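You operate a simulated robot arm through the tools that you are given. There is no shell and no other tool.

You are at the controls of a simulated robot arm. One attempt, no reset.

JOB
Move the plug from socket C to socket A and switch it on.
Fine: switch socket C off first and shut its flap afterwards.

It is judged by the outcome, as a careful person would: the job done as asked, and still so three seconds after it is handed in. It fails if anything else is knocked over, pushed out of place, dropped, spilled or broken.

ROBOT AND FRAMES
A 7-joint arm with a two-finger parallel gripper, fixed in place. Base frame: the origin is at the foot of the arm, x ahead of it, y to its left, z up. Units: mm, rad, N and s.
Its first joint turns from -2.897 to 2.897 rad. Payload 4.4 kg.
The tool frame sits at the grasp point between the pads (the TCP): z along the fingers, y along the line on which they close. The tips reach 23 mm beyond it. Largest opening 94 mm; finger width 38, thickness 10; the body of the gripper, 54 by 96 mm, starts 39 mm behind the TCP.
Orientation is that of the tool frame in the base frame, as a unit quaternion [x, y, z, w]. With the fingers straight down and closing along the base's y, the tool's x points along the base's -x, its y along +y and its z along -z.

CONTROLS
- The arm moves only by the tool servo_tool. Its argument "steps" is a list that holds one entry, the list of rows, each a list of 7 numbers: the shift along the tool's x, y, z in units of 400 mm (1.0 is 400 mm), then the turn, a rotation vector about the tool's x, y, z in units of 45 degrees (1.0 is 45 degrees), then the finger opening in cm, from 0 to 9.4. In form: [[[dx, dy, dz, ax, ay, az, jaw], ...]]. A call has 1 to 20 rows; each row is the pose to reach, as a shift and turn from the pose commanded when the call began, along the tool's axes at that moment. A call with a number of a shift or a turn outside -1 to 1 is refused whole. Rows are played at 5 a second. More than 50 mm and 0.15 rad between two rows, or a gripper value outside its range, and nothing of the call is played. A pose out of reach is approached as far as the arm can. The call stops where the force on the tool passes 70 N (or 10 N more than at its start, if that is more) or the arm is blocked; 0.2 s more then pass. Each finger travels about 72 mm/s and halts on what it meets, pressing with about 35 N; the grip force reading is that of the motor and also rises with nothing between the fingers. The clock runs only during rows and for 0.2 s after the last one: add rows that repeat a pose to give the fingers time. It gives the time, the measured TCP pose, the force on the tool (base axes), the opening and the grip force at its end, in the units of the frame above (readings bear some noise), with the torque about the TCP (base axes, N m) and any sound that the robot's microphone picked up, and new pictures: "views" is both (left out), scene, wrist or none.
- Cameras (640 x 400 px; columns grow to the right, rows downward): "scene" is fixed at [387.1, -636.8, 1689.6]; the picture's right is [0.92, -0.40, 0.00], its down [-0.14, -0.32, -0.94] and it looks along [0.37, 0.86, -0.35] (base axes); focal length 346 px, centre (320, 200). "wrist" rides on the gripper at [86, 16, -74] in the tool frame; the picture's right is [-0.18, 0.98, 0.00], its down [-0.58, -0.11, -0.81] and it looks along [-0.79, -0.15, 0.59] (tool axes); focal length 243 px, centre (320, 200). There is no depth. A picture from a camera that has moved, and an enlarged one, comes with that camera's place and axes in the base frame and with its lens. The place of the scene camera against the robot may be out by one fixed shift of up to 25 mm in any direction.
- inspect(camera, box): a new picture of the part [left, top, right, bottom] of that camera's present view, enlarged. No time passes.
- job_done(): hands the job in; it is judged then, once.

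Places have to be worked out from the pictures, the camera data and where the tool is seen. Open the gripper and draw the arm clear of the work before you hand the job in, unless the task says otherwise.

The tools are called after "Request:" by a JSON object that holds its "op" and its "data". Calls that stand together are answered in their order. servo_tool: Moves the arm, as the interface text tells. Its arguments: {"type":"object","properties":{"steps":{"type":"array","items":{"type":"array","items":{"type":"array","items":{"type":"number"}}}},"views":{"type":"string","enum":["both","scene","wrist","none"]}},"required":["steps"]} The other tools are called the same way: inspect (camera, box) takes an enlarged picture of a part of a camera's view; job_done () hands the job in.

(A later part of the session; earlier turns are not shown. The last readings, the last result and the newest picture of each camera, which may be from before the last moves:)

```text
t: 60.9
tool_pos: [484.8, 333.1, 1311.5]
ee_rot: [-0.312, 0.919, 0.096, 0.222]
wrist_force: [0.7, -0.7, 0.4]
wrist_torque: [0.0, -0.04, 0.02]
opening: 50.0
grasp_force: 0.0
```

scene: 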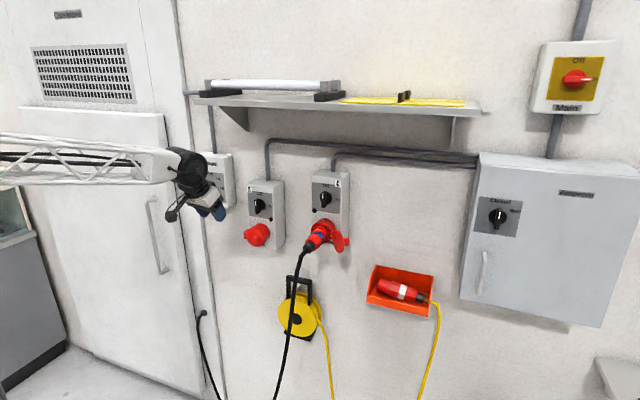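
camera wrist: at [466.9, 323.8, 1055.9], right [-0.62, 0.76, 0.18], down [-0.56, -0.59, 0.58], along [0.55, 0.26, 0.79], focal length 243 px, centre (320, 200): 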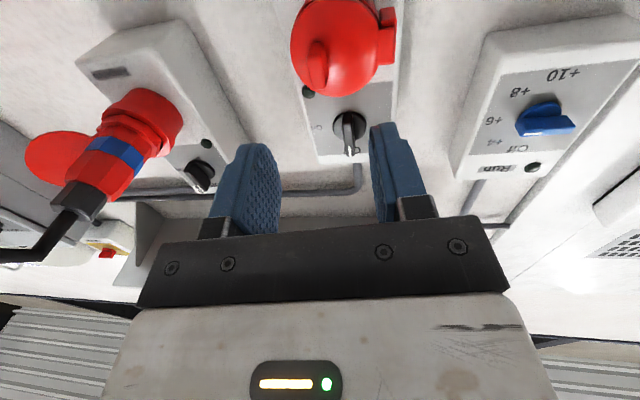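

Request:
{"op": "servo_tool", "data": {"steps": [[[0, 0, 0, 0, 0.1, 0, 5], [0, 0, 0, 0, 0.2, 0, 5], [0, 0, 0, 0, 0.3, 0, 5], [0, 0, 0, 0, 0.4, 0, 5], [0, 0, 0, 0, 0.5, 0, 5], [0, 0, 0, 0, 0.62, 0, 5], [0, 0, 0, 0, 0.62, 0, 5]]], "views": "both"}}

```text
t: 62.5
tool_pos: [482.4, 332.0, 1311.4]
ee_rot: [-0.326, 0.945, 0.018, -0.008]
wrist_force: [-0.1, 0.0, 0.0]
wrist_torque: [0.01, 0.0, 0.0]
opening: 50.0
grasp_force: 0.1
camera wrist: at [407.4, 288.7, 1386.7], right [-0.46, 0.89, 0.04], down [0.54, 0.25, 0.8], along [0.7, 0.39, -0.6], focal length 243 px, centre (320, 200)
```

scene: 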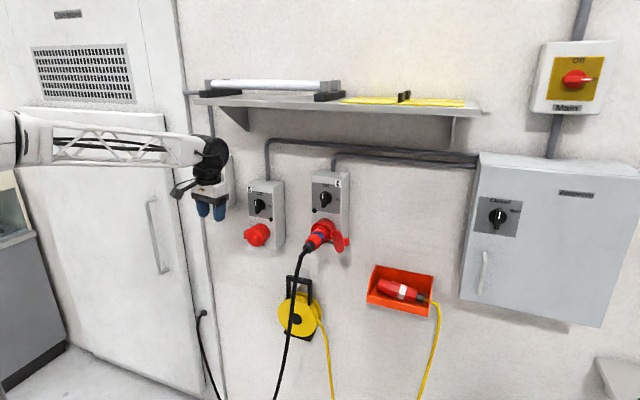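
wrist: 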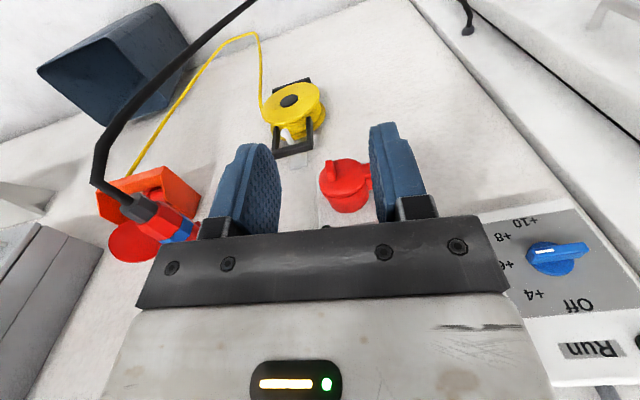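

The tool points down now, about 2° off vertical and 7° off in yaw. I correct both and move to a waypoint in front of and above the fin of lid A.

Request:
{"op": "servo_tool", "data": {"steps": [[[-0.0436, -0.012, 0.055, 0.01, 0, -0.0306, 5], [-0.0872, -0.0239, 0.11, 0.02, 0, -0.0612, 5], [-0.1308, -0.0359, 0.1649, 0.03, 0, -0.0918, 5], [-0.1744, -0.0478, 0.2198, 0.04, 0, -0.1224, 5], [-0.218, -0.0598, 0.2748, 0.05, 0, -0.153, 5], [-0.218, -0.0598, 0.2748, 0.05, 0, -0.153, 5]]], "views": "both"}}

Request:
{"op": "inspect", "data": {"camera": "wrist", "box": [220, 60, 440, 240]}}

```text
t: 63.9
tool_pos: [564.6, 371.0, 1200.8]
ee_rot: [-0.382, 0.924, -0.001, 0.001]
wrist_force: [0.2, -0.8, -0.5]
wrist_torque: [-0.03, 0.0, 0.0]
opening: 50.1
grasp_force: 0.1
camera wrist: at [492.0, 318.6, 1275.0], right [-0.56, 0.83, 0.0], down [0.49, 0.33, 0.81], along [0.67, 0.46, -0.59], focal length 243 px, centre (320, 200)
```

scene: 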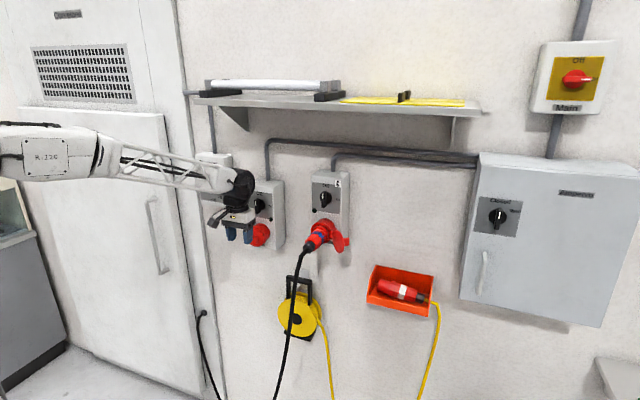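
wrist: 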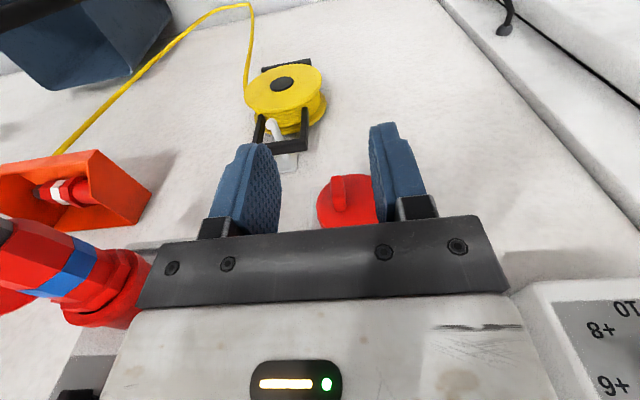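

```text
2.22 times, centred on (330, 150) of wrist
camera zoom: at [492.0, 318.6, 1275.0], right [-0.56, 0.83, 0.0], down [0.49, 0.33, 0.81], along [0.67, 0.46, -0.59], focal length 539 px, centre (298, 311)
```

zoom: 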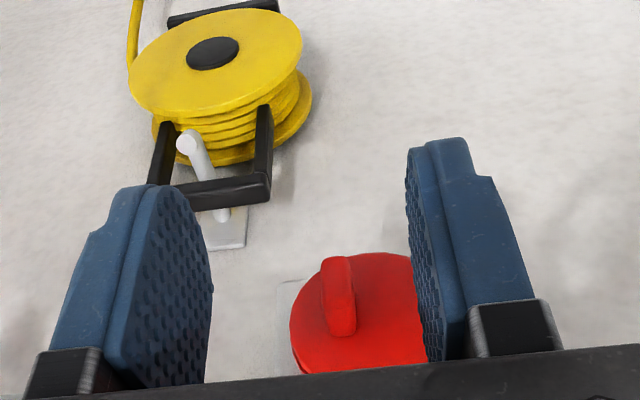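

The tool is straight over the right spot: r 137, pointing down. The fin occupies n 737–759, z 1129–1154, so I descend to z 1150 out here and then slide in with the fingers either side of the fin.

Request:
{"op": "servo_tool", "data": {"steps": [[[0, 0, 0.05, 0, 0, 0, 5], [0, 0, 0.1, 0, 0, 0, 5], [0, 0, 0.127, 0, 0, 0, 5], [-0.05, 0, 0.127, 0, 0, 0, 5], [-0.1, 0, 0.127, 0, 0, 0, 5], [-0.13, 0, 0.127, 0, 0, 0, 5], [-0.155, 0, 0.127, 0, 0, 0, 5], [-0.17, 0, 0.127, 0, 0, 0, 5], [-0.183, 0, 0.127, 0, 0, 0, 5], [-0.183, 0, 0.127, 0, 0, 0, 5]]], "views": "both"}}

Request:
{"op": "inspect", "data": {"camera": "wrist", "box": [220, 100, 440, 260]}}

Request:
{"op": "inspect", "data": {"camera": "scene", "box": [220, 190, 300, 260]}}

```text
t: 66.1
tool_pos: [614.9, 423.1, 1149.7]
ee_rot: [-0.383, 0.924, -0.001, 0.001]
wrist_force: [-0.9, 0.7, 0.2]
wrist_torque: [0.02, 0.0, -0.01]
opening: 49.9
grasp_force: 0.1
camera wrist: at [543.6, 371.8, 1224.2], right [-0.56, 0.83, 0.0], down [0.49, 0.33, 0.81], along [0.67, 0.46, -0.59], focal length 243 px, centre (320, 200)
```

scene: 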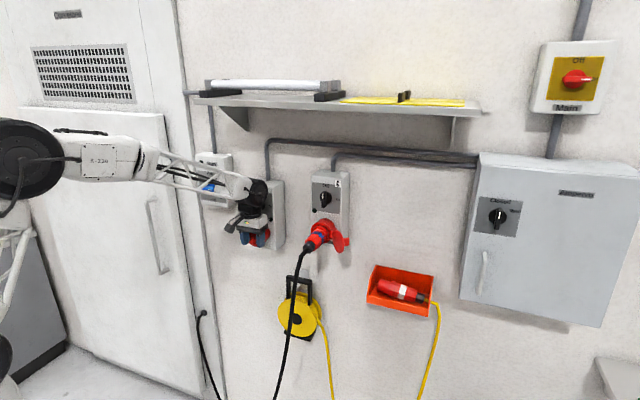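
wrist: 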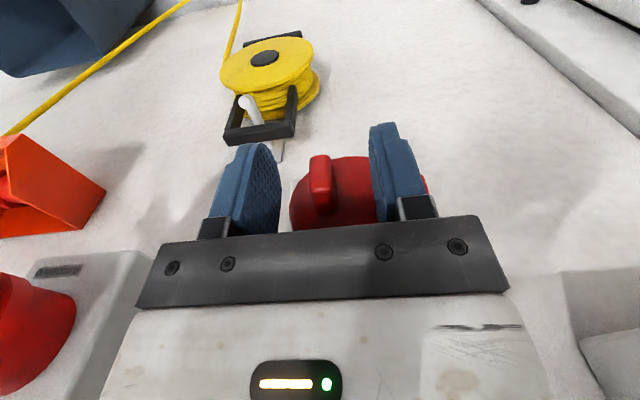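

```text
2.50 times, centred on (330, 180) of wrist
camera zoom: at [543.6, 371.8, 1224.2], right [-0.56, 0.83, 0.0], down [0.49, 0.33, 0.81], along [0.67, 0.46, -0.59], focal length 606 px, centre (295, 250)
```

zoom: 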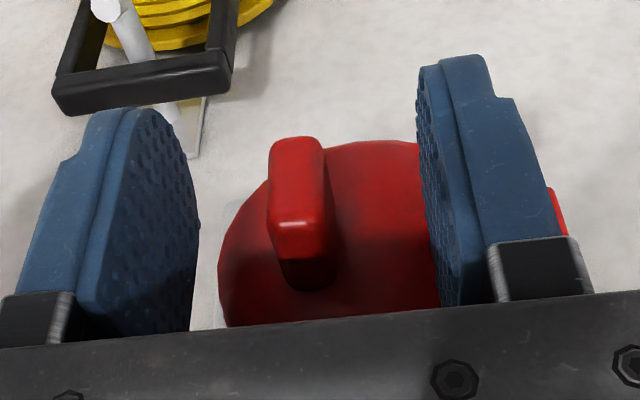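

```text
5.71 times, centred on (260, 225) of scene
camera zoom: at [387.1, -636.8, 1689.6], right [0.92, -0.4, 0.0], down [-0.14, -0.32, -0.94], along [0.37, 0.86, -0.35], focal length 1978 px, centre (663, 57)
```

zoom: 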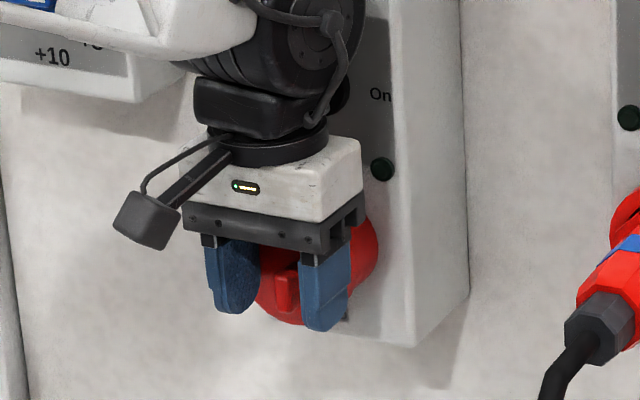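

The fin is neatly between the fingers, about 2 mm right of centre. I shift that much and close on it.

Request:
{"op": "servo_tool", "data": {"steps": [[[0, -0.005, 0, 0, 0, 0, 4], [0, -0.005, 0, 0, 0, 0, 3], [0, -0.005, 0, 0, 0, 0, 2], [0, -0.005, 0, 0, 0, 0, 1.2], [0, -0.005, 0, 0, 0, 0, 0.4], [0, -0.005, 0, 0, 0, 0, 0], [0, -0.005, 0, 0, 0, 0, 0]]], "views": "wrist"}}

```text
t: 67.7
tool_pos: [616.6, 423.2, 1150.7]
ee_rot: [-0.383, 0.924, 0.0, 0.001]
wrist_force: [-30.2, 38.2, -1.0]
wrist_torque: [0.34, 0.32, 0.72]
opening: 11.7
grasp_force: 45.0
camera wrist: at [544.5, 371.7, 1224.0], right [-0.57, 0.82, 0.0], down [0.49, 0.33, 0.81], along [0.67, 0.46, -0.59], focal length 243 px, centre (320, 200)
```

wrist: 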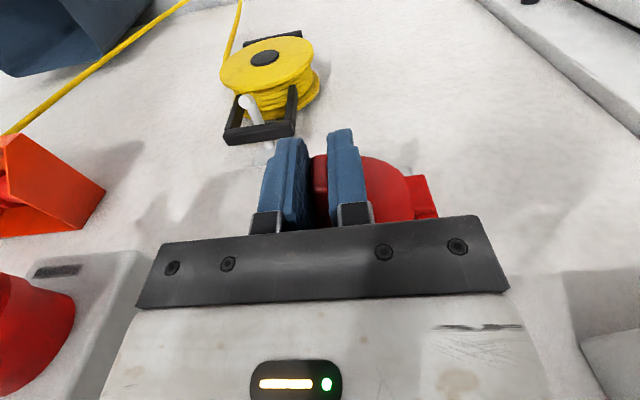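

The grip is solid at 11.7 mm. The 48 N side force shows the fin sits about a millimetre left of my centre, so I include that correction and swing the lid open slowly by 15° about its left hinge.

Request:
{"op": "servo_tool", "data": {"steps": [[[0.0034, 0.0039, 0, 0, 0, 0.0333, 0], [0.0068, 0.0078, 0, 0, 0, 0.0667, 0], [0.01, 0.0104, 0, 0, 0, 0.1, 0], [0.0133, 0.013, 0, 0, 0, 0.1333, 0], [0.0165, 0.0156, 0, 0, 0, 0.1667, 0], [0.0198, 0.0183, 0, 0, 0, 0.2, 0], [0.0228, 0.0211, 0, 0, 0, 0.2333, 0], [0.0258, 0.024, 0, 0, 0, 0.2667, 0], [0.0288, 0.0271, 0, 0, 0, 0.3, 0], [0.0315, 0.0303, 0, 0, 0, 0.3333, 0]]], "views": "both"}}

Request:
{"op": "inspect", "data": {"camera": "scene", "box": [220, 190, 300, 260]}}

```text
t: 69.9
tool_pos: [600.3, 420.2, 1150.2]
ee_rot: [-0.258, 0.966, -0.001, 0.0]
wrist_force: [7.8, -16.3, -13.3]
wrist_torque: [-0.27, 0.68, -0.46]
opening: 11.6
grasp_force: 45.1
camera wrist: at [517.7, 389.8, 1224.1], right [-0.33, 0.94, 0.0], down [0.56, 0.2, 0.81], along [0.76, 0.27, -0.59], focal length 243 px, centre (320, 200)
```

scene: 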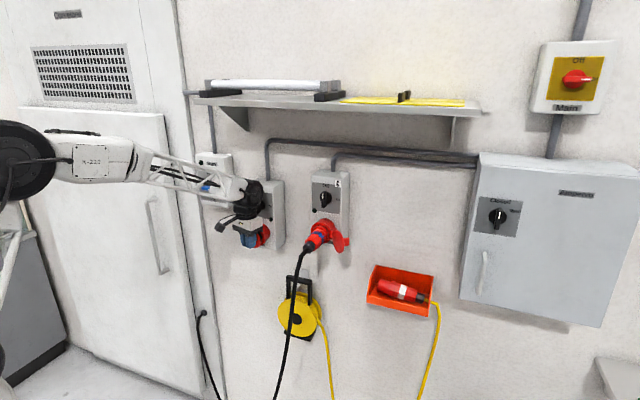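
wrist: 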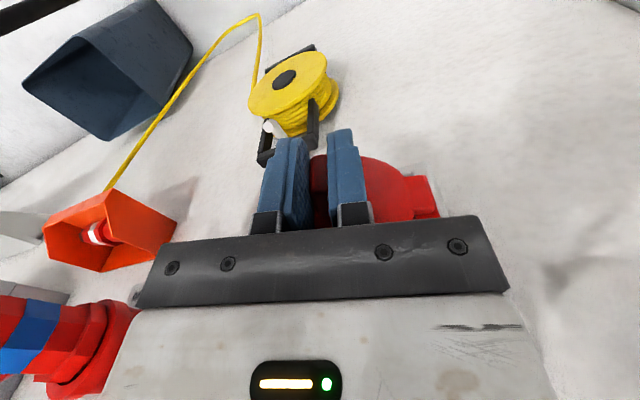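

```text
5.71 times, centred on (260, 225) of scene
camera zoom: at [387.1, -636.8, 1689.6], right [0.92, -0.4, 0.0], down [-0.14, -0.32, -0.94], along [0.37, 0.86, -0.35], focal length 1978 px, centre (663, 57)
```

zoom: 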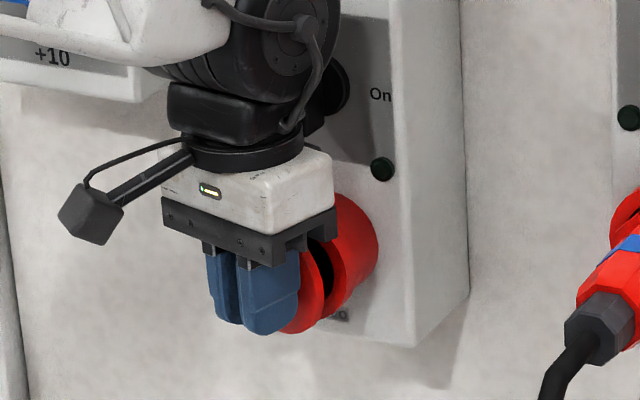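

The lid is opening cleanly: 15° so far with less than 25 N, and from the motion the hinge is at about r 82, n 766. I carry on round the arc for another 45°.

Request:
{"op": "servo_tool", "data": {"steps": [[[0.0058, 0.0036, 0, 0, 0, 0.0556, 0], [0.0115, 0.0074, 0, 0, 0, 0.1111, 0], [0.017, 0.0115, 0, 0, 0, 0.1667, 0], [0.0224, 0.0157, 0, 0, 0, 0.2222, 0], [0.0276, 0.0202, 0, 0, 0, 0.2778, 0], [0.0326, 0.0249, 0, 0, 0, 0.3333, 0], [0.0374, 0.0299, 0, 0, 0, 0.3889, 0], [0.0421, 0.035, 0, 0, 0, 0.4444, 0], [0.0463, 0.0403, 0, 0, 0, 0.5, 0], [0.0504, 0.0457, 0, 0, 0, 0.5556, 0], [0.0543, 0.0515, 0, 0, 0, 0.6111, 0], [0.058, 0.0574, 0, 0, 0, 0.6667, 0], [0.0612, 0.0633, 0, 0, 0, 0.7222, 0], [0.0643, 0.0694, 0, 0, 0, 0.7778, 0], [0.067, 0.0757, 0, 0, 0, 0.8333, 0], [0.0696, 0.0822, 0, 0, 0, 0.8889, 0], [0.0718, 0.0887, 0, 0, 0, 0.9444, 0], [0.0739, 0.0953, 0, 0, 0, 1, 0]]], "views": "both"}}

Request:
{"op": "inspect", "data": {"camera": "scene", "box": [220, 190, 300, 260]}}

```text
t: 71.7
tool_pos: [579.4, 422.7, 1149.7]
ee_rot: [-0.096, 0.995, 0.0, 0.001]
wrist_force: [6.3, -19.6, 1.3]
wrist_torque: [0.05, 0.13, -0.77]
opening: 11.9
grasp_force: 44.6
stopped in row 8: the force on the tool passed its limit at 71 N (the readings are from after the stop); the commanded pose is now the measured one
camera wrist: at [492.2, 421.2, 1224.0], right [-0.01, 1.0, 0.0], down [0.59, 0.0, 0.81], along [0.81, 0.0, -0.59], focal length 243 px, centre (320, 200)
```

scene: 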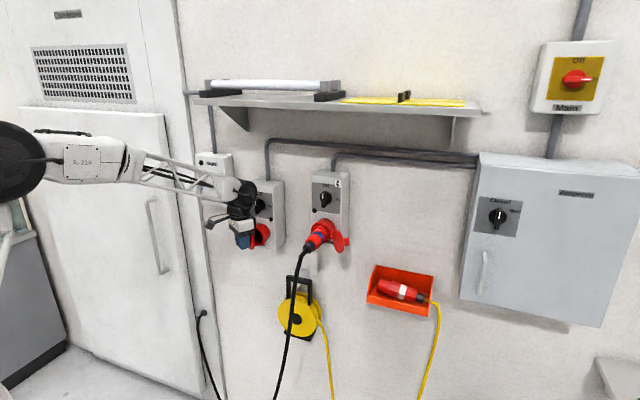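
wrist: 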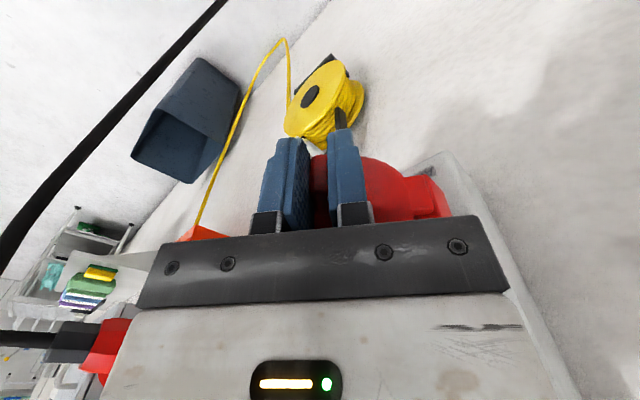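

```text
5.71 times, centred on (260, 225) of scene
camera zoom: at [387.1, -636.8, 1689.6], right [0.92, -0.4, 0.0], down [-0.14, -0.32, -0.94], along [0.37, 0.86, -0.35], focal length 1978 px, centre (663, 57)
```

zoom: 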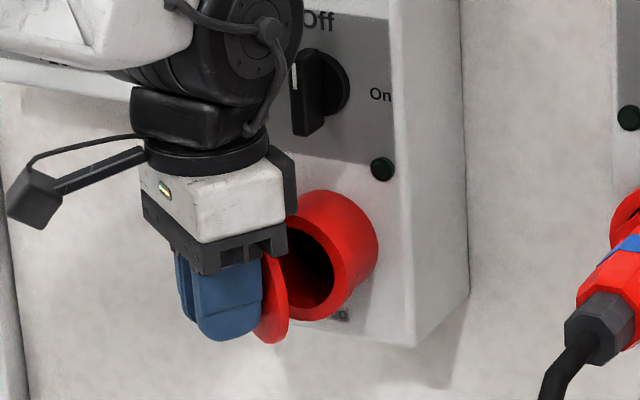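

The lid is now 34° open with the socket mouth visible. The stop came from a slight path error, and refitting gives the hinge at r 80.5, n 764. I continue along the corrected arc.

Request:
{"op": "servo_tool", "data": {"steps": [[[0.0062, 0.0028, 0, 0, 0, 0.0556, 0], [0.0124, 0.0058, 0, 0, 0, 0.1111, 0], [0.0182, 0.0097, 0, 0, 0, 0.1667, 0], [0.0238, 0.0138, 0, 0, 0, 0.2222, 0], [0.0293, 0.0181, 0, 0, 0, 0.2778, 0], [0.0345, 0.0226, 0, 0, 0, 0.3333, 0], [0.0396, 0.0274, 0, 0, 0, 0.3889, 0], [0.0445, 0.0324, 0, 0, 0, 0.4444, 0], [0.0491, 0.0376, 0, 0, 0, 0.5, 0], [0.0534, 0.043, 0, 0, 0, 0.5556, 0], [0.0575, 0.0485, 0, 0, 0, 0.6111, 0], [0.0613, 0.0542, 0, 0, 0, 0.6667, 0], [0.065, 0.0602, 0, 0, 0, 0.7222, 0], [0.0683, 0.0664, 0, 0, 0, 0.7778, 0], [0.0715, 0.0726, 0, 0, 0, 0.8333, 0], [0.0744, 0.0789, 0, 0, 0, 0.8889, 0], [0.0769, 0.0855, 0, 0, 0, 0.9444, 0], [0.079, 0.0921, 0, 0, 0, 1, 0]]], "views": "both"}}

Request:
{"op": "inspect", "data": {"camera": "scene", "box": [220, 190, 300, 260]}}

```text
t: 74.1
tool_pos: [554.9, 438.2, 1150.7]
ee_rot: [0.143, 0.99, 0.0, 0.003]
wrist_force: [23.7, 11.1, -7.0]
wrist_torque: [-0.37, -0.5, -0.66]
opening: 11.8
grasp_force: 45.0
stopped in row 12: the force on the tool passed its limit at 71 N (the readings are from after the stop); the commanded pose is now the measured one
camera wrist: at [476.1, 477.1, 1223.9], right [0.45, 0.89, 0.0], down [0.52, -0.27, 0.81], along [0.72, -0.37, -0.59], focal length 243 px, centre (320, 200)
```

scene: 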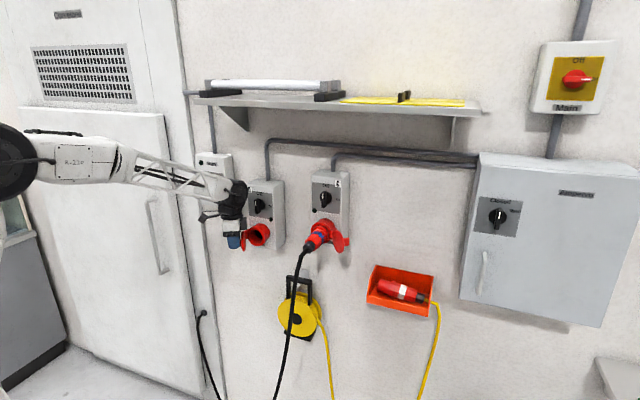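
wrist: 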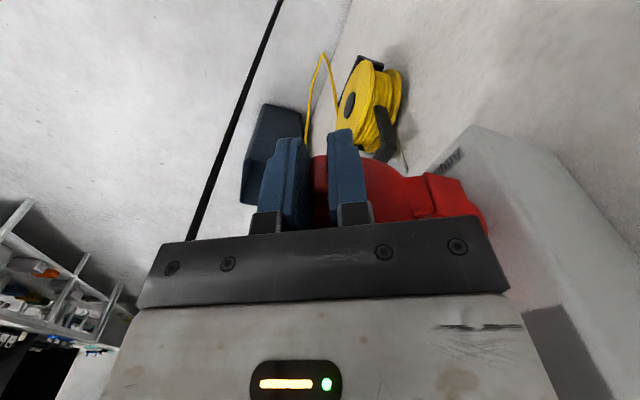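

```text
5.71 times, centred on (260, 225) of scene
camera zoom: at [387.1, -636.8, 1689.6], right [0.92, -0.4, 0.0], down [-0.14, -0.32, -0.94], along [0.37, 0.86, -0.35], focal length 1978 px, centre (663, 57)
```

zoom: 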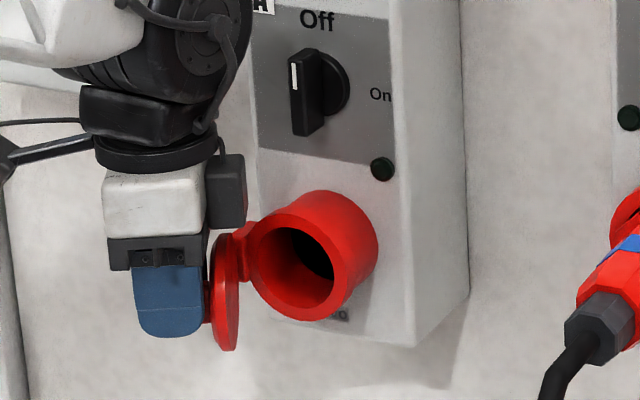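

The lid is 61° open now. Refitting the hinge to r 82, n 764, I continue the swing by another 45°.

Request:
{"op": "servo_tool", "data": {"steps": [[[0.0057, 0.0037, 0, 0, 0, 0.0556, 0], [0.0113, 0.0076, 0, 0, 0, 0.1111, 0], [0.0166, 0.0117, 0, 0, 0, 0.1667, 0], [0.0218, 0.0159, 0, 0, 0, 0.2222, 0], [0.027, 0.0204, 0, 0, 0, 0.2778, 0], [0.032, 0.0249, 0, 0, 0, 0.3333, 0], [0.0367, 0.0296, 0, 0, 0, 0.3889, 0], [0.0413, 0.0345, 0, 0, 0, 0.4444, 0], [0.0456, 0.0397, 0, 0, 0, 0.5, 0], [0.0498, 0.045, 0, 0, 0, 0.5556, 0], [0.0536, 0.0506, 0, 0, 0, 0.6111, 0], [0.0573, 0.0563, 0, 0, 0, 0.6667, 0], [0.0606, 0.0621, 0, 0, 0, 0.7222, 0], [0.0638, 0.068, 0, 0, 0, 0.7778, 0], [0.0666, 0.0742, 0, 0, 0, 0.8333, 0], [0.0693, 0.0805, 0, 0, 0, 0.8889, 0], [0.0716, 0.0867, 0, 0, 0, 0.9444, 0], [0.0738, 0.093, 0, 0, 0, 1, 0]]], "views": "both"}}

Request:
{"op": "inspect", "data": {"camera": "scene", "box": [220, 190, 300, 260]}}

```text
t: 77.1
tool_pos: [538.1, 470.4, 1150.1]
ee_rot: [0.423, 0.906, 0.001, 0.003]
wrist_force: [23.4, 3.6, -3.6]
wrist_torque: [-0.62, -0.08, -0.03]
opening: 11.6
grasp_force: 44.9
stopped in row 14: the force on the tool passed its limit at 72 N (the readings are from after the stop); the commanded pose is now the measured one
camera wrist: at [494.9, 545.5, 1224.2], right [0.87, 0.49, 0.01], down [0.28, -0.52, 0.81], along [0.4, -0.7, -0.59], focal length 243 px, centre (320, 200)
```

scene: 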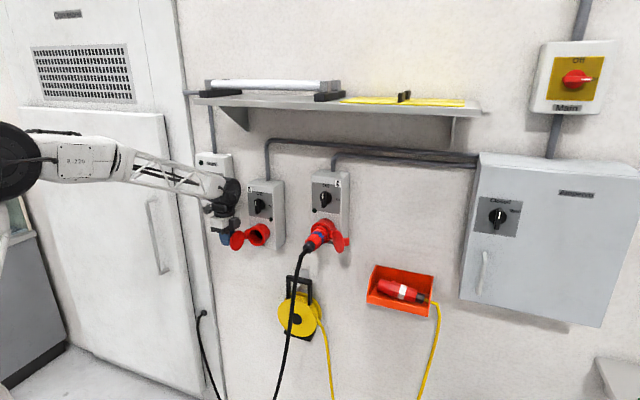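
wrist: 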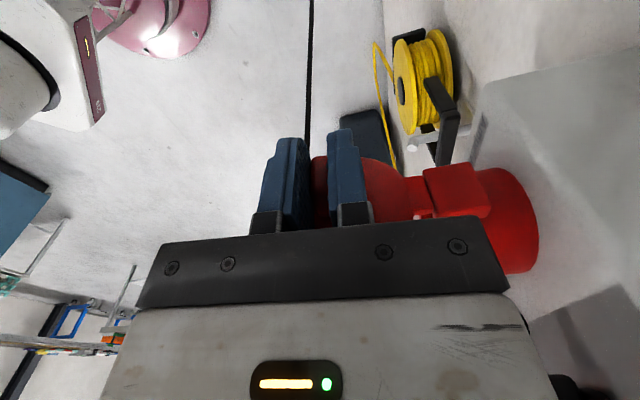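

```text
5.71 times, centred on (260, 225) of scene
camera zoom: at [387.1, -636.8, 1689.6], right [0.92, -0.4, 0.0], down [-0.14, -0.32, -0.94], along [0.37, 0.86, -0.35], focal length 1978 px, centre (663, 57)
```

zoom: 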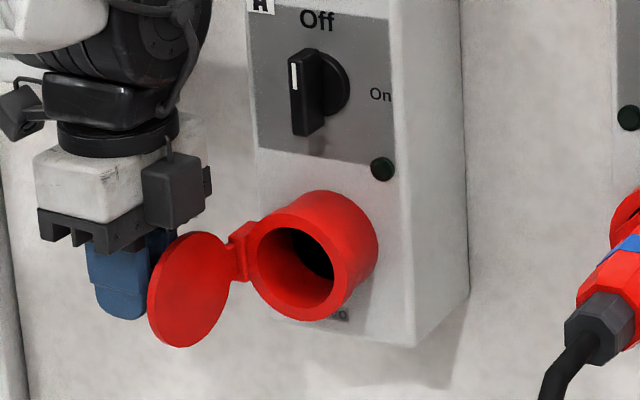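

The lid is at 95° now, with the socket mouth fully exposed. I take it another 20°, which keeps the wrist camera clear of the heater box.

Request:
{"op": "servo_tool", "data": {"steps": [[[0.0051, 0.0043, 0, 0, 0, 0.0556, 0], [0.0103, 0.0086, 0, 0, 0, 0.1111, 0], [0.0157, 0.0126, 0, 0, 0, 0.1667, 0], [0.0211, 0.0165, 0, 0, 0, 0.2222, 0], [0.026, 0.021, 0, 0, 0, 0.2778, 0], [0.0309, 0.0254, 0, 0, 0, 0.3333, 0], [0.0355, 0.0301, 0, 0, 0, 0.3889, 0], [0.04, 0.0348, 0, 0, 0, 0.4444, 0], [0.04, 0.0348, 0, 0, 0, 0.4444, 0]]], "views": "both"}}

Request:
{"op": "inspect", "data": {"camera": "scene", "box": [220, 190, 300, 260]}}

```text
t: 79.1
tool_pos: [537.0, 491.1, 1149.7]
ee_rot: [0.575, 0.818, 0.002, 0.002]
wrist_force: [3.6, 8.0, -4.7]
wrist_torque: [0.15, 0.29, 0.48]
opening: 11.7
grasp_force: 45.4
camera wrist: at [523.6, 576.6, 1224.4], right [0.99, 0.16, 0.01], down [0.09, -0.59, 0.81], along [0.13, -0.79, -0.59], focal length 243 px, centre (320, 200)
```

scene: 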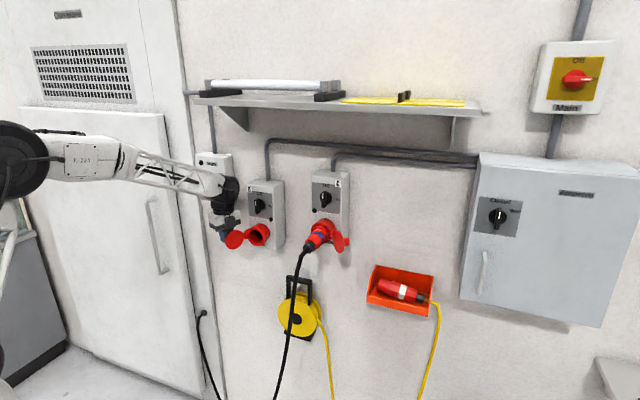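
wrist: 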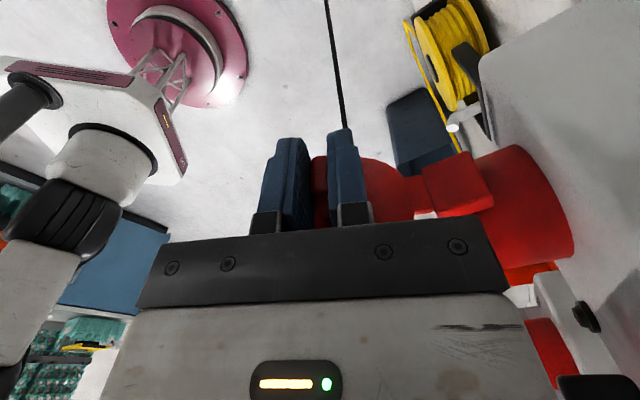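

```text
5.71 times, centred on (260, 225) of scene
camera zoom: at [387.1, -636.8, 1689.6], right [0.92, -0.4, 0.0], down [-0.14, -0.32, -0.94], along [0.37, 0.86, -0.35], focal length 1978 px, centre (663, 57)
```

zoom: 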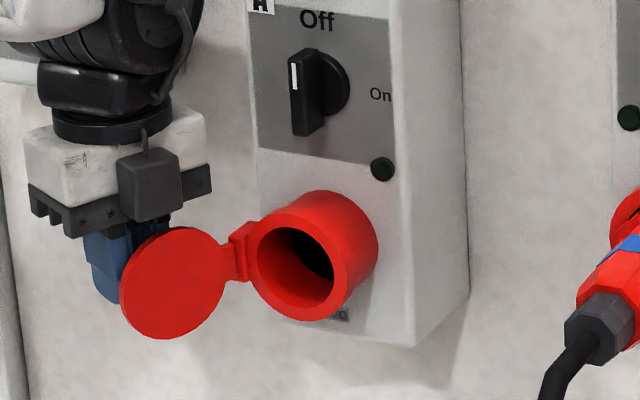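

The lid stands at 115° with almost no force on it. I release the fin gently and lift straight up to see whether the lid stays open.

Request:
{"op": "servo_tool", "data": {"steps": [[[0, 0, 0, 0, 0, 0, 1.4], [0, 0, 0, 0, 0, 0, 2], [0, 0, 0, 0, 0, 0, 2.6], [0, 0, 0, 0, 0, 0, 3], [0, 0, -0.04, 0, 0, 0, 3], [0, 0, -0.08, 0, 0, 0, 3], [0, 0, -0.12, 0, 0, 0, 3], [0, 0, -0.16, 0, 0, 0, 3], [0, 0, -0.16, 0, 0, 0, 3]]], "views": "both"}}

Request:
{"op": "inspect", "data": {"camera": "scene", "box": [220, 190, 300, 260]}}

```text
t: 81.1
tool_pos: [536.8, 490.9, 1214.3]
ee_rot: [0.574, 0.819, 0.002, 0.001]
wrist_force: [-0.2, 0.0, -0.2]
wrist_torque: [0.02, -0.01, 0.0]
opening: 30.0
grasp_force: 0.0
camera wrist: at [523.1, 576.7, 1288.8], right [0.99, 0.16, 0.0], down [0.09, -0.58, 0.81], along [0.13, -0.8, -0.59], focal length 243 px, centre (320, 200)
```

scene: 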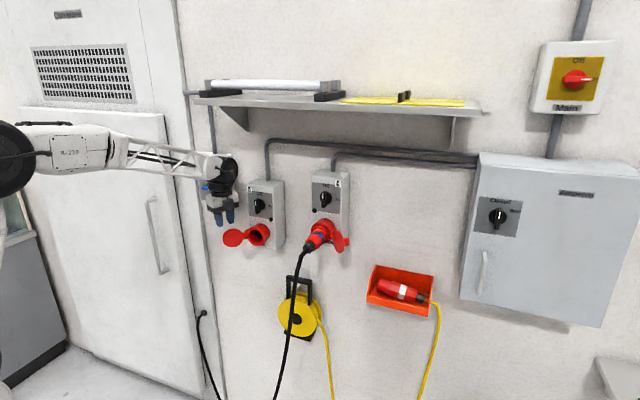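
wrist: 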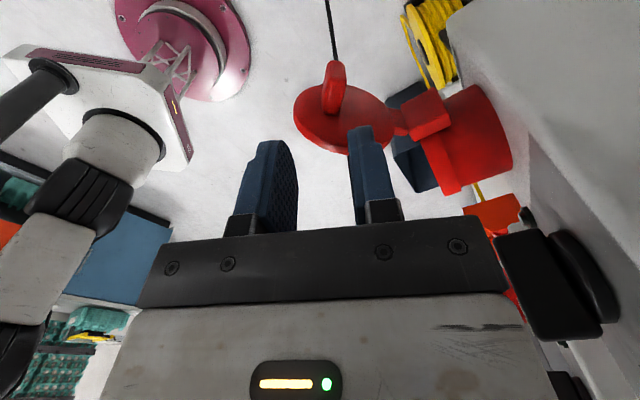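

```text
5.71 times, centred on (260, 225) of scene
camera zoom: at [387.1, -636.8, 1689.6], right [0.92, -0.4, 0.0], down [-0.14, -0.32, -0.94], along [0.37, 0.86, -0.35], focal length 1978 px, centre (663, 57)
```

zoom: 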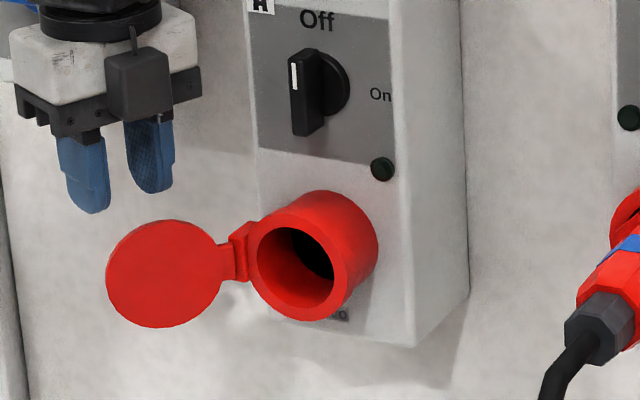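

The lid has gone over to its open rest position and stays there. I draw straight out from the wall, then turn the tool back square.

Request:
{"op": "servo_tool", "data": {"steps": [[[-0.0423, -0.0906, 0, 0, 0, 0, 4], [-0.0846, -0.1812, 0, 0, 0, 0, 5], [-0.1058, -0.2265, 0, 0, 0, -0.1, 6], [-0.1058, -0.2265, 0, 0, 0, -0.25, 7], [-0.1058, -0.2265, 0, 0, 0, -0.4, 7], [-0.1058, -0.2265, 0, 0, 0, -0.55, 7], [-0.1058, -0.2265, 0, 0, 0, -0.7, 7], [-0.1058, -0.2265, 0, 0, 0, -0.85, 7], [-0.1058, -0.2265, 0, 0, 0, -1, 7]]], "views": "none"}}

Request:
{"op": "servo_tool", "data": {"steps": [[[0, 0, -0.05, 0, 0, -0.15, 7], [0, 0, -0.1, 0, 0, -0.3, 7], [0, 0, -0.15, 0, 0, -0.45, 7], [0, 0, -0.2, 0, 0, -0.6, 7], [0, 0, -0.25, 0, 0, -0.75, 7], [0, 0, -0.3, 0, 0, -0.9, 7], [0, 0, -0.3, 0, 0, -1, 7]]], "views": "none"}}

```text
t: 83.1
tool_pos: [466.7, 420.5, 1215.3]
ee_rot: [0.217, 0.976, 0.001, 0.001]
wrist_force: [0.0, -0.6, 0.8]
wrist_torque: [-0.02, -0.04, -0.03]
opening: 70.1
grasp_force: 0.1
```

```text
t: 84.7
tool_pos: [466.2, 420.4, 1335.4]
ee_rot: [-0.174, 0.985, 0.0, 0.002]
wrist_force: [-0.6, 0.1, -0.1]
wrist_torque: [0.0, 0.01, -0.01]
opening: 69.8
grasp_force: 0.2
```

I finish squaring the tool and move across to a viewpoint in front of and above the plug in socket C.

Request:
{"op": "servo_tool", "data": {"steps": [[[-0.0373, -0.1, 0.008, 0, 0, -0.0693, 7], [-0.0745, -0.2, 0.016, 0, 0, -0.1387, 7], [-0.1118, -0.3, 0.024, 0, 0, -0.208, 7], [-0.149, -0.4, 0.032, 0, 0, -0.2774, 7], [-0.1863, -0.5, 0.04, 0, 0, -0.3467, 7], [-0.2235, -0.6, 0.048, 0, 0, -0.416, 7], [-0.2608, -0.7, 0.056, 0, 0, -0.4854, 7], [-0.298, -0.8005, 0.0625, 0, 0, -0.5547, 7], [-0.298, -0.8005, 0.0625, 0, 0, -0.5547, 7]]], "views": "both"}}

Request:
{"op": "inspect", "data": {"camera": "wrist", "box": [200, 0, 440, 240]}}

Request:
{"op": "inspect", "data": {"camera": "scene", "box": [290, 200, 370, 260]}}

```text
t: 86.7
tool_pos: [686.2, 158.3, 1309.2]
ee_rot: [-0.383, 0.924, 0.001, 0.003]
wrist_force: [0.0, 0.2, -0.3]
wrist_torque: [0.01, -0.01, 0.01]
opening: 70.0
grasp_force: 0.1
camera wrist: at [613.7, 107.5, 1383.6], right [-0.56, 0.83, 0.0], down [0.48, 0.33, 0.81], along [0.67, 0.46, -0.59], focal length 243 px, centre (320, 200)
```

scene: 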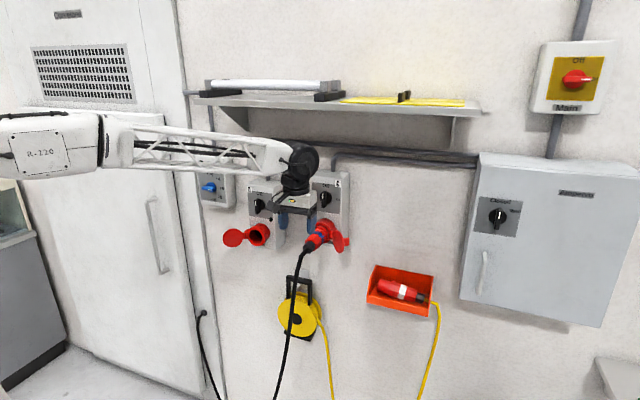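
wrist: 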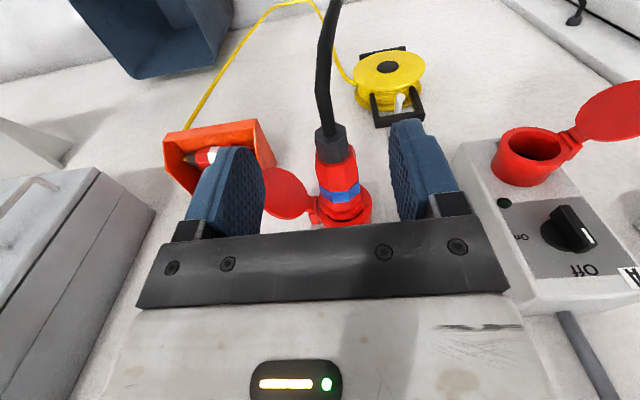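

```text
1.67 times, centred on (320, 120) of wrist
camera zoom: at [613.7, 107.5, 1383.6], right [-0.56, 0.83, 0.0], down [0.48, 0.33, 0.81], along [0.67, 0.46, -0.59], focal length 404 px, centre (320, 333)
```

zoom: 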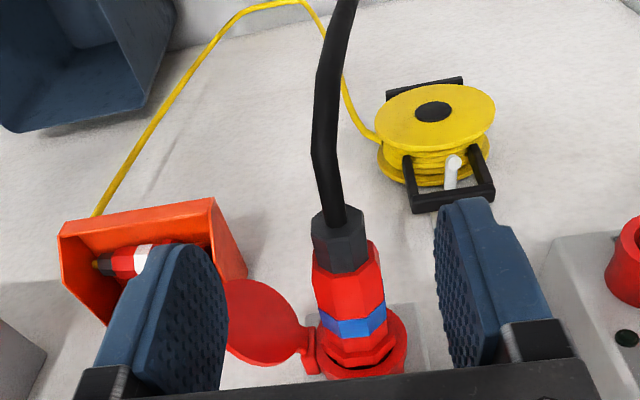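

```text
6.67 times, centred on (330, 230) of scene
camera zoom: at [387.1, -636.8, 1689.6], right [0.92, -0.4, 0.0], down [-0.14, -0.32, -0.94], along [0.37, 0.86, -0.35], focal length 2308 px, centre (253, 0)
```

zoom: 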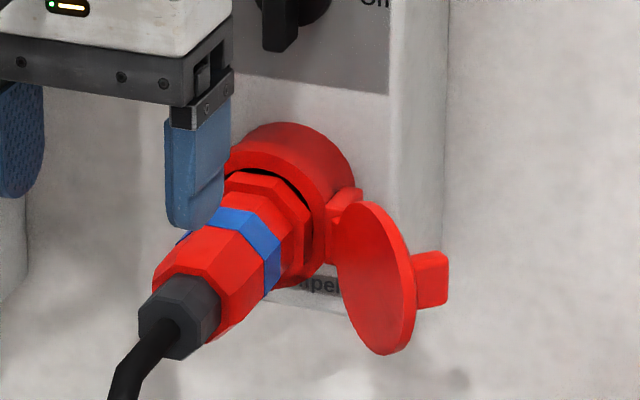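

Both sockets show well here. The plug axis in C is at about r 374.5, z 1204 with its tail near n 650, and the open mouth of A is at about r 126, z 1145, n 767. I move over the plug body with the fingers open 70 mm and stop just above it to check alignment.

Request:
{"op": "servo_tool", "data": {"steps": [[[-0.06, -0.001, 0, 0, 0, 0, 7], [-0.12, -0.0025, 0, 0, 0, 0, 7], [-0.18, -0.0025, 0.02, 0, 0, 0, 7], [-0.22, -0.0025, 0.06, 0, 0, 0, 7], [-0.25, -0.0025, 0.1, 0, 0, 0, 7], [-0.25, -0.0025, 0.1225, 0, 0, 0, 7], [-0.25, -0.0025, 0.1225, 0, 0, 0, 7]]], "views": "both"}}

Request:
{"op": "inspect", "data": {"camera": "wrist", "box": [200, 60, 440, 240]}}

Request:
{"op": "inspect", "data": {"camera": "scene", "box": [290, 190, 370, 260]}}

```text
t: 88.3
tool_pos: [759.2, 230.4, 1261.2]
ee_rot: [-0.383, 0.924, 0.0, 0.003]
wrist_force: [-0.3, 0.2, 0.1]
wrist_torque: [0.03, -0.01, 0.01]
opening: 70.0
grasp_force: 0.1
camera wrist: at [686.6, 179.7, 1334.8], right [-0.56, 0.83, 0.0], down [0.48, 0.33, 0.81], along [0.67, 0.45, -0.59], focal length 243 px, centre (320, 200)
```

scene: 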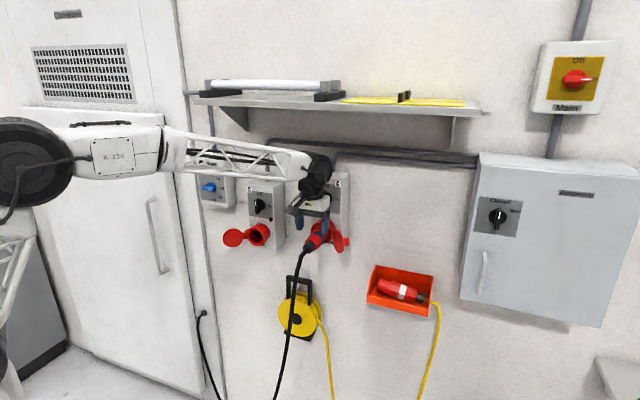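
wrist: 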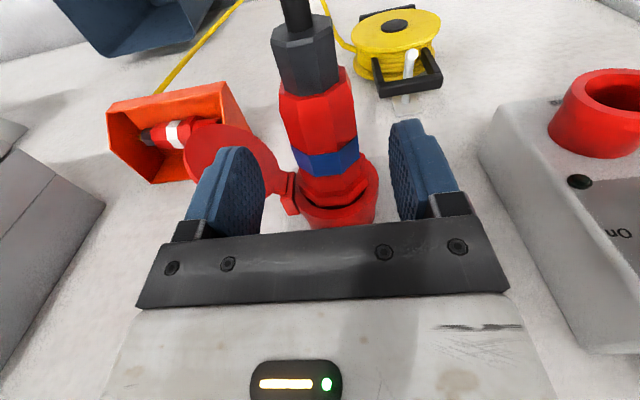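

```text
2.22 times, centred on (320, 150) of wrist
camera zoom: at [686.6, 179.7, 1334.8], right [-0.56, 0.83, 0.0], down [0.48, 0.33, 0.81], along [0.67, 0.45, -0.59], focal length 539 px, centre (320, 311)
```

zoom: 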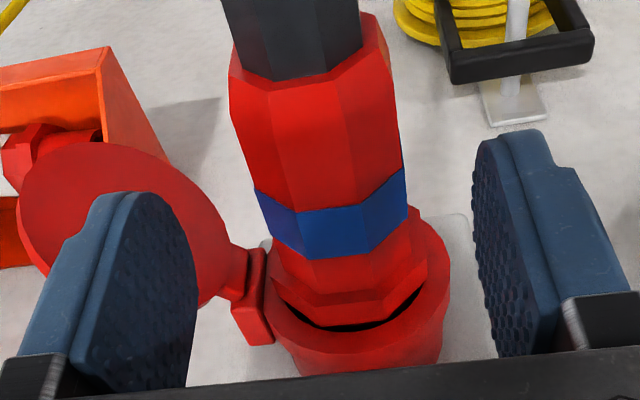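

```text
5.71 times, centred on (330, 225) of scene
camera zoom: at [387.1, -636.8, 1689.6], right [0.92, -0.4, 0.0], down [-0.14, -0.32, -0.94], along [0.37, 0.86, -0.35], focal length 1978 px, centre (263, 57)
```

zoom: 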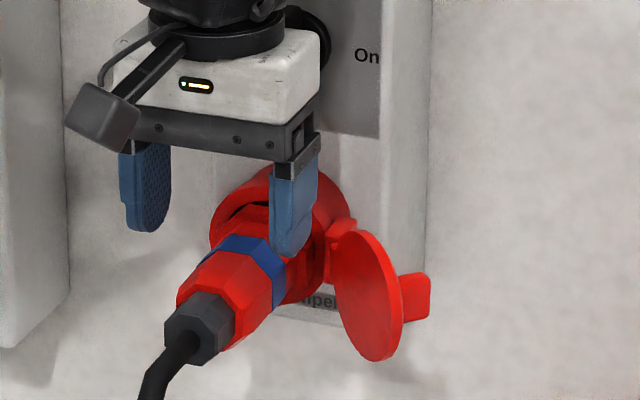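

The plug body is 47 mm across with its axis at about r 375.5, z 1206, and I am centred to within 1.5 mm. I descend around it to z 1208 and close the fingers on the body.

Request:
{"op": "servo_tool", "data": {"steps": [[[0.0068, -0.0038, 0.03, 0, 0, 0, 7], [0.0068, -0.0038, 0.06, 0, 0, 0, 7], [0.0068, -0.0038, 0.09, 0, 0, 0, 7], [0.0068, -0.0038, 0.115, 0, 0, 0, 7], [0.0068, -0.0038, 0.1325, 0, 0, 0, 7], [0.0068, -0.0038, 0.1325, 0, 0, 0, 6.5], [0.0068, -0.0038, 0.1325, 0, 0, 0, 6], [0.0068, -0.0038, 0.1325, 0, 0, 0, 5.5], [0.0068, -0.0038, 0.1325, 0, 0, 0, 5], [0.0068, -0.0038, 0.1325, 0, 0, 0, 4.6], [0.0068, -0.0038, 0.1325, 0, 0, 0, 4.2], [0.0068, -0.0038, 0.1325, 0, 0, 0, 4]]], "views": "both"}}

Request:
{"op": "inspect", "data": {"camera": "wrist", "box": [200, 60, 440, 240]}}

Request:
{"op": "inspect", "data": {"camera": "scene", "box": [290, 190, 370, 260]}}

```text
t: 90.9
tool_pos: [757.9, 226.8, 1207.5]
ee_rot: [-0.382, 0.924, 0.0, 0.003]
wrist_force: [-3.3, 1.0, -0.7]
wrist_torque: [0.05, 0.02, 0.09]
opening: 41.7
grasp_force: 1.7
camera wrist: at [685.7, 175.9, 1281.8], right [-0.56, 0.83, 0.0], down [0.48, 0.33, 0.81], along [0.67, 0.45, -0.59], focal length 243 px, centre (320, 200)
```

scene: 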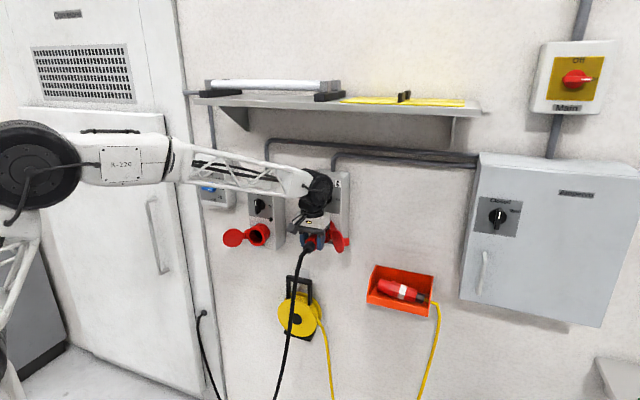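
wrist: 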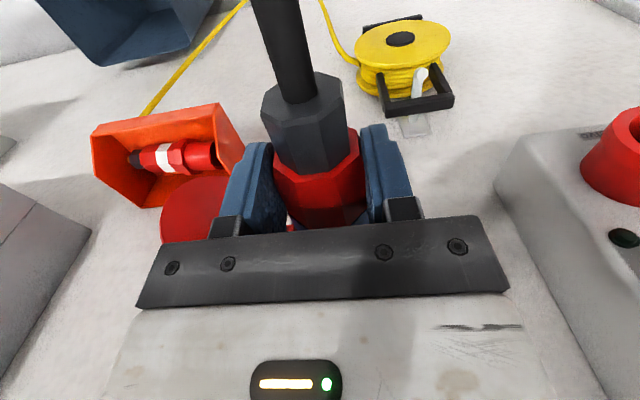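

```text
2.22 times, centred on (320, 150) of wrist
camera zoom: at [685.7, 175.9, 1281.8], right [-0.56, 0.83, 0.0], down [0.48, 0.33, 0.81], along [0.67, 0.45, -0.59], focal length 539 px, centre (320, 311)
```

zoom: 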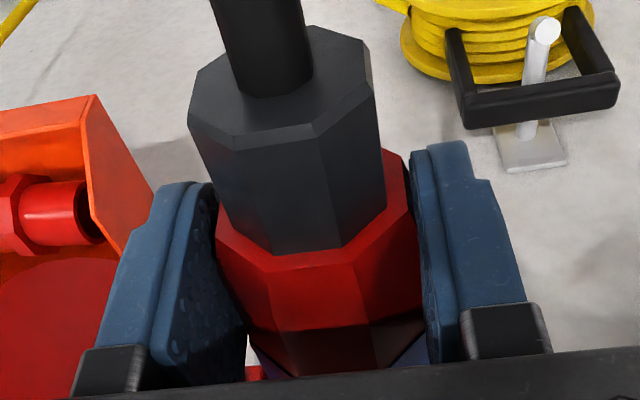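

```text
5.71 times, centred on (330, 225) of scene
camera zoom: at [387.1, -636.8, 1689.6], right [0.92, -0.4, 0.0], down [-0.14, -0.32, -0.94], along [0.37, 0.86, -0.35], focal length 1978 px, centre (263, 57)
```

zoom: 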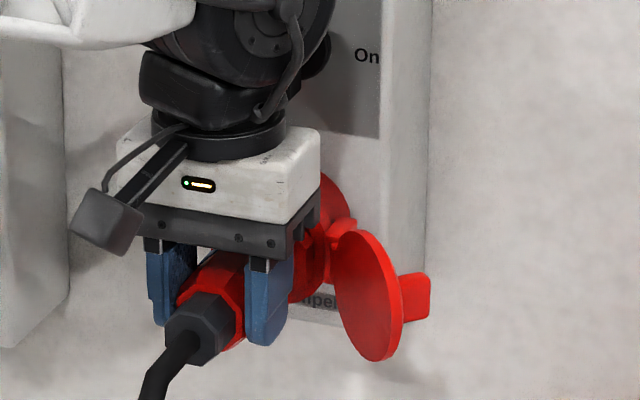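

The fingers are just meeting the body at about 42 mm. I close fully and hold to build up the grip.

Request:
{"op": "servo_tool", "data": {"steps": [[[0, 0, 0, 0, 0, 0, 3.5], [0, 0, 0, 0, 0, 0, 3], [0, 0, 0, 0, 0, 0, 2], [0, 0, 0, 0, 0, 0, 2], [0, 0, 0, 0, 0, 0, 2]]], "views": "wrist"}}

```text
t: 92.1
tool_pos: [759.0, 225.7, 1207.6]
ee_rot: [-0.382, 0.924, 0.0, 0.002]
wrist_force: [-3.7, 3.6, -0.1]
wrist_torque: [-0.05, 0.09, 0.37]
opening: 39.6
grasp_force: 34.8
camera wrist: at [685.8, 175.9, 1281.7], right [-0.56, 0.83, 0.0], down [0.48, 0.33, 0.81], along [0.67, 0.45, -0.59], focal length 243 px, centre (320, 200)
```

wrist: 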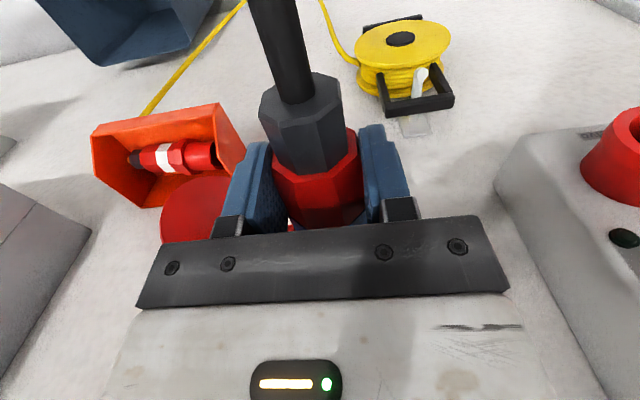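

The plug is held firmly (39.6 mm, 35 N, almost no side force). I pull it straight out, slowly at first.

Request:
{"op": "servo_tool", "data": {"steps": [[[0.004, 0, 0, 0, 0, 0, 0], [0.008, 0, 0, 0, 0, 0, 0], [0.013, 0, 0, 0, 0, 0, 0], [0.018, 0, 0, 0, 0, 0, 0], [0.024, 0, 0, 0, 0, 0, 0], [0.03, 0, 0, 0, 0, 0, 0], [0.037, 0, 0, 0, 0, 0, 0], [0.045, 0, 0, 0, 0, 0, 0]]], "views": "both"}}

Request:
{"op": "inspect", "data": {"camera": "scene", "box": [290, 190, 370, 260]}}

```text
t: 93.9
tool_pos: [746.6, 214.6, 1207.1]
ee_rot: [-0.382, 0.924, 0.0, 0.003]
wrist_force: [-0.4, 0.6, 0.9]
wrist_torque: [-0.1, 0.1, 0.0]
opening: 39.6
grasp_force: 35.1
camera wrist: at [673.0, 163.5, 1281.9], right [-0.56, 0.83, 0.0], down [0.48, 0.33, 0.81], along [0.67, 0.45, -0.59], focal length 243 px, centre (320, 200)
```

scene: 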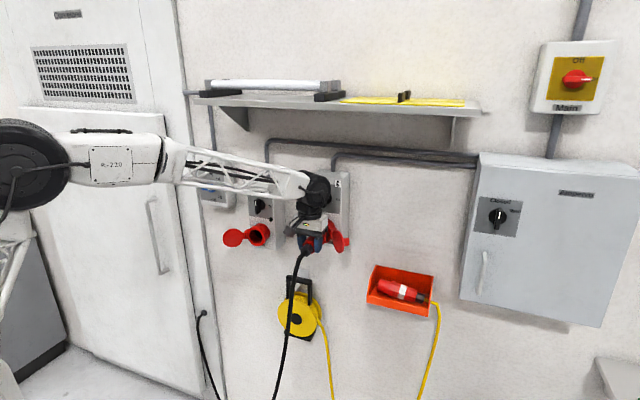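
wrist: 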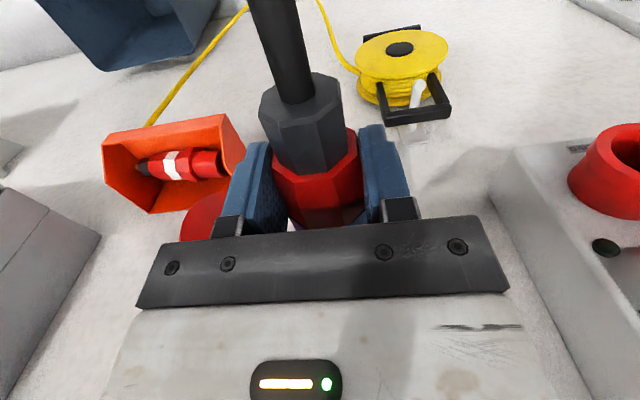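

```text
5.71 times, centred on (330, 225) of scene
camera zoom: at [387.1, -636.8, 1689.6], right [0.92, -0.4, 0.0], down [-0.14, -0.32, -0.94], along [0.37, 0.86, -0.35], focal length 1978 px, centre (263, 57)
```

zoom: 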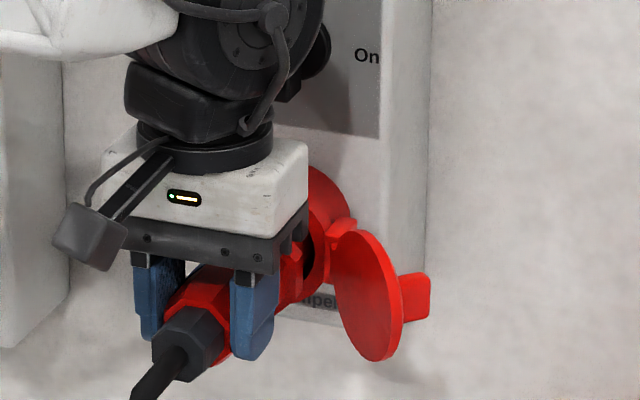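

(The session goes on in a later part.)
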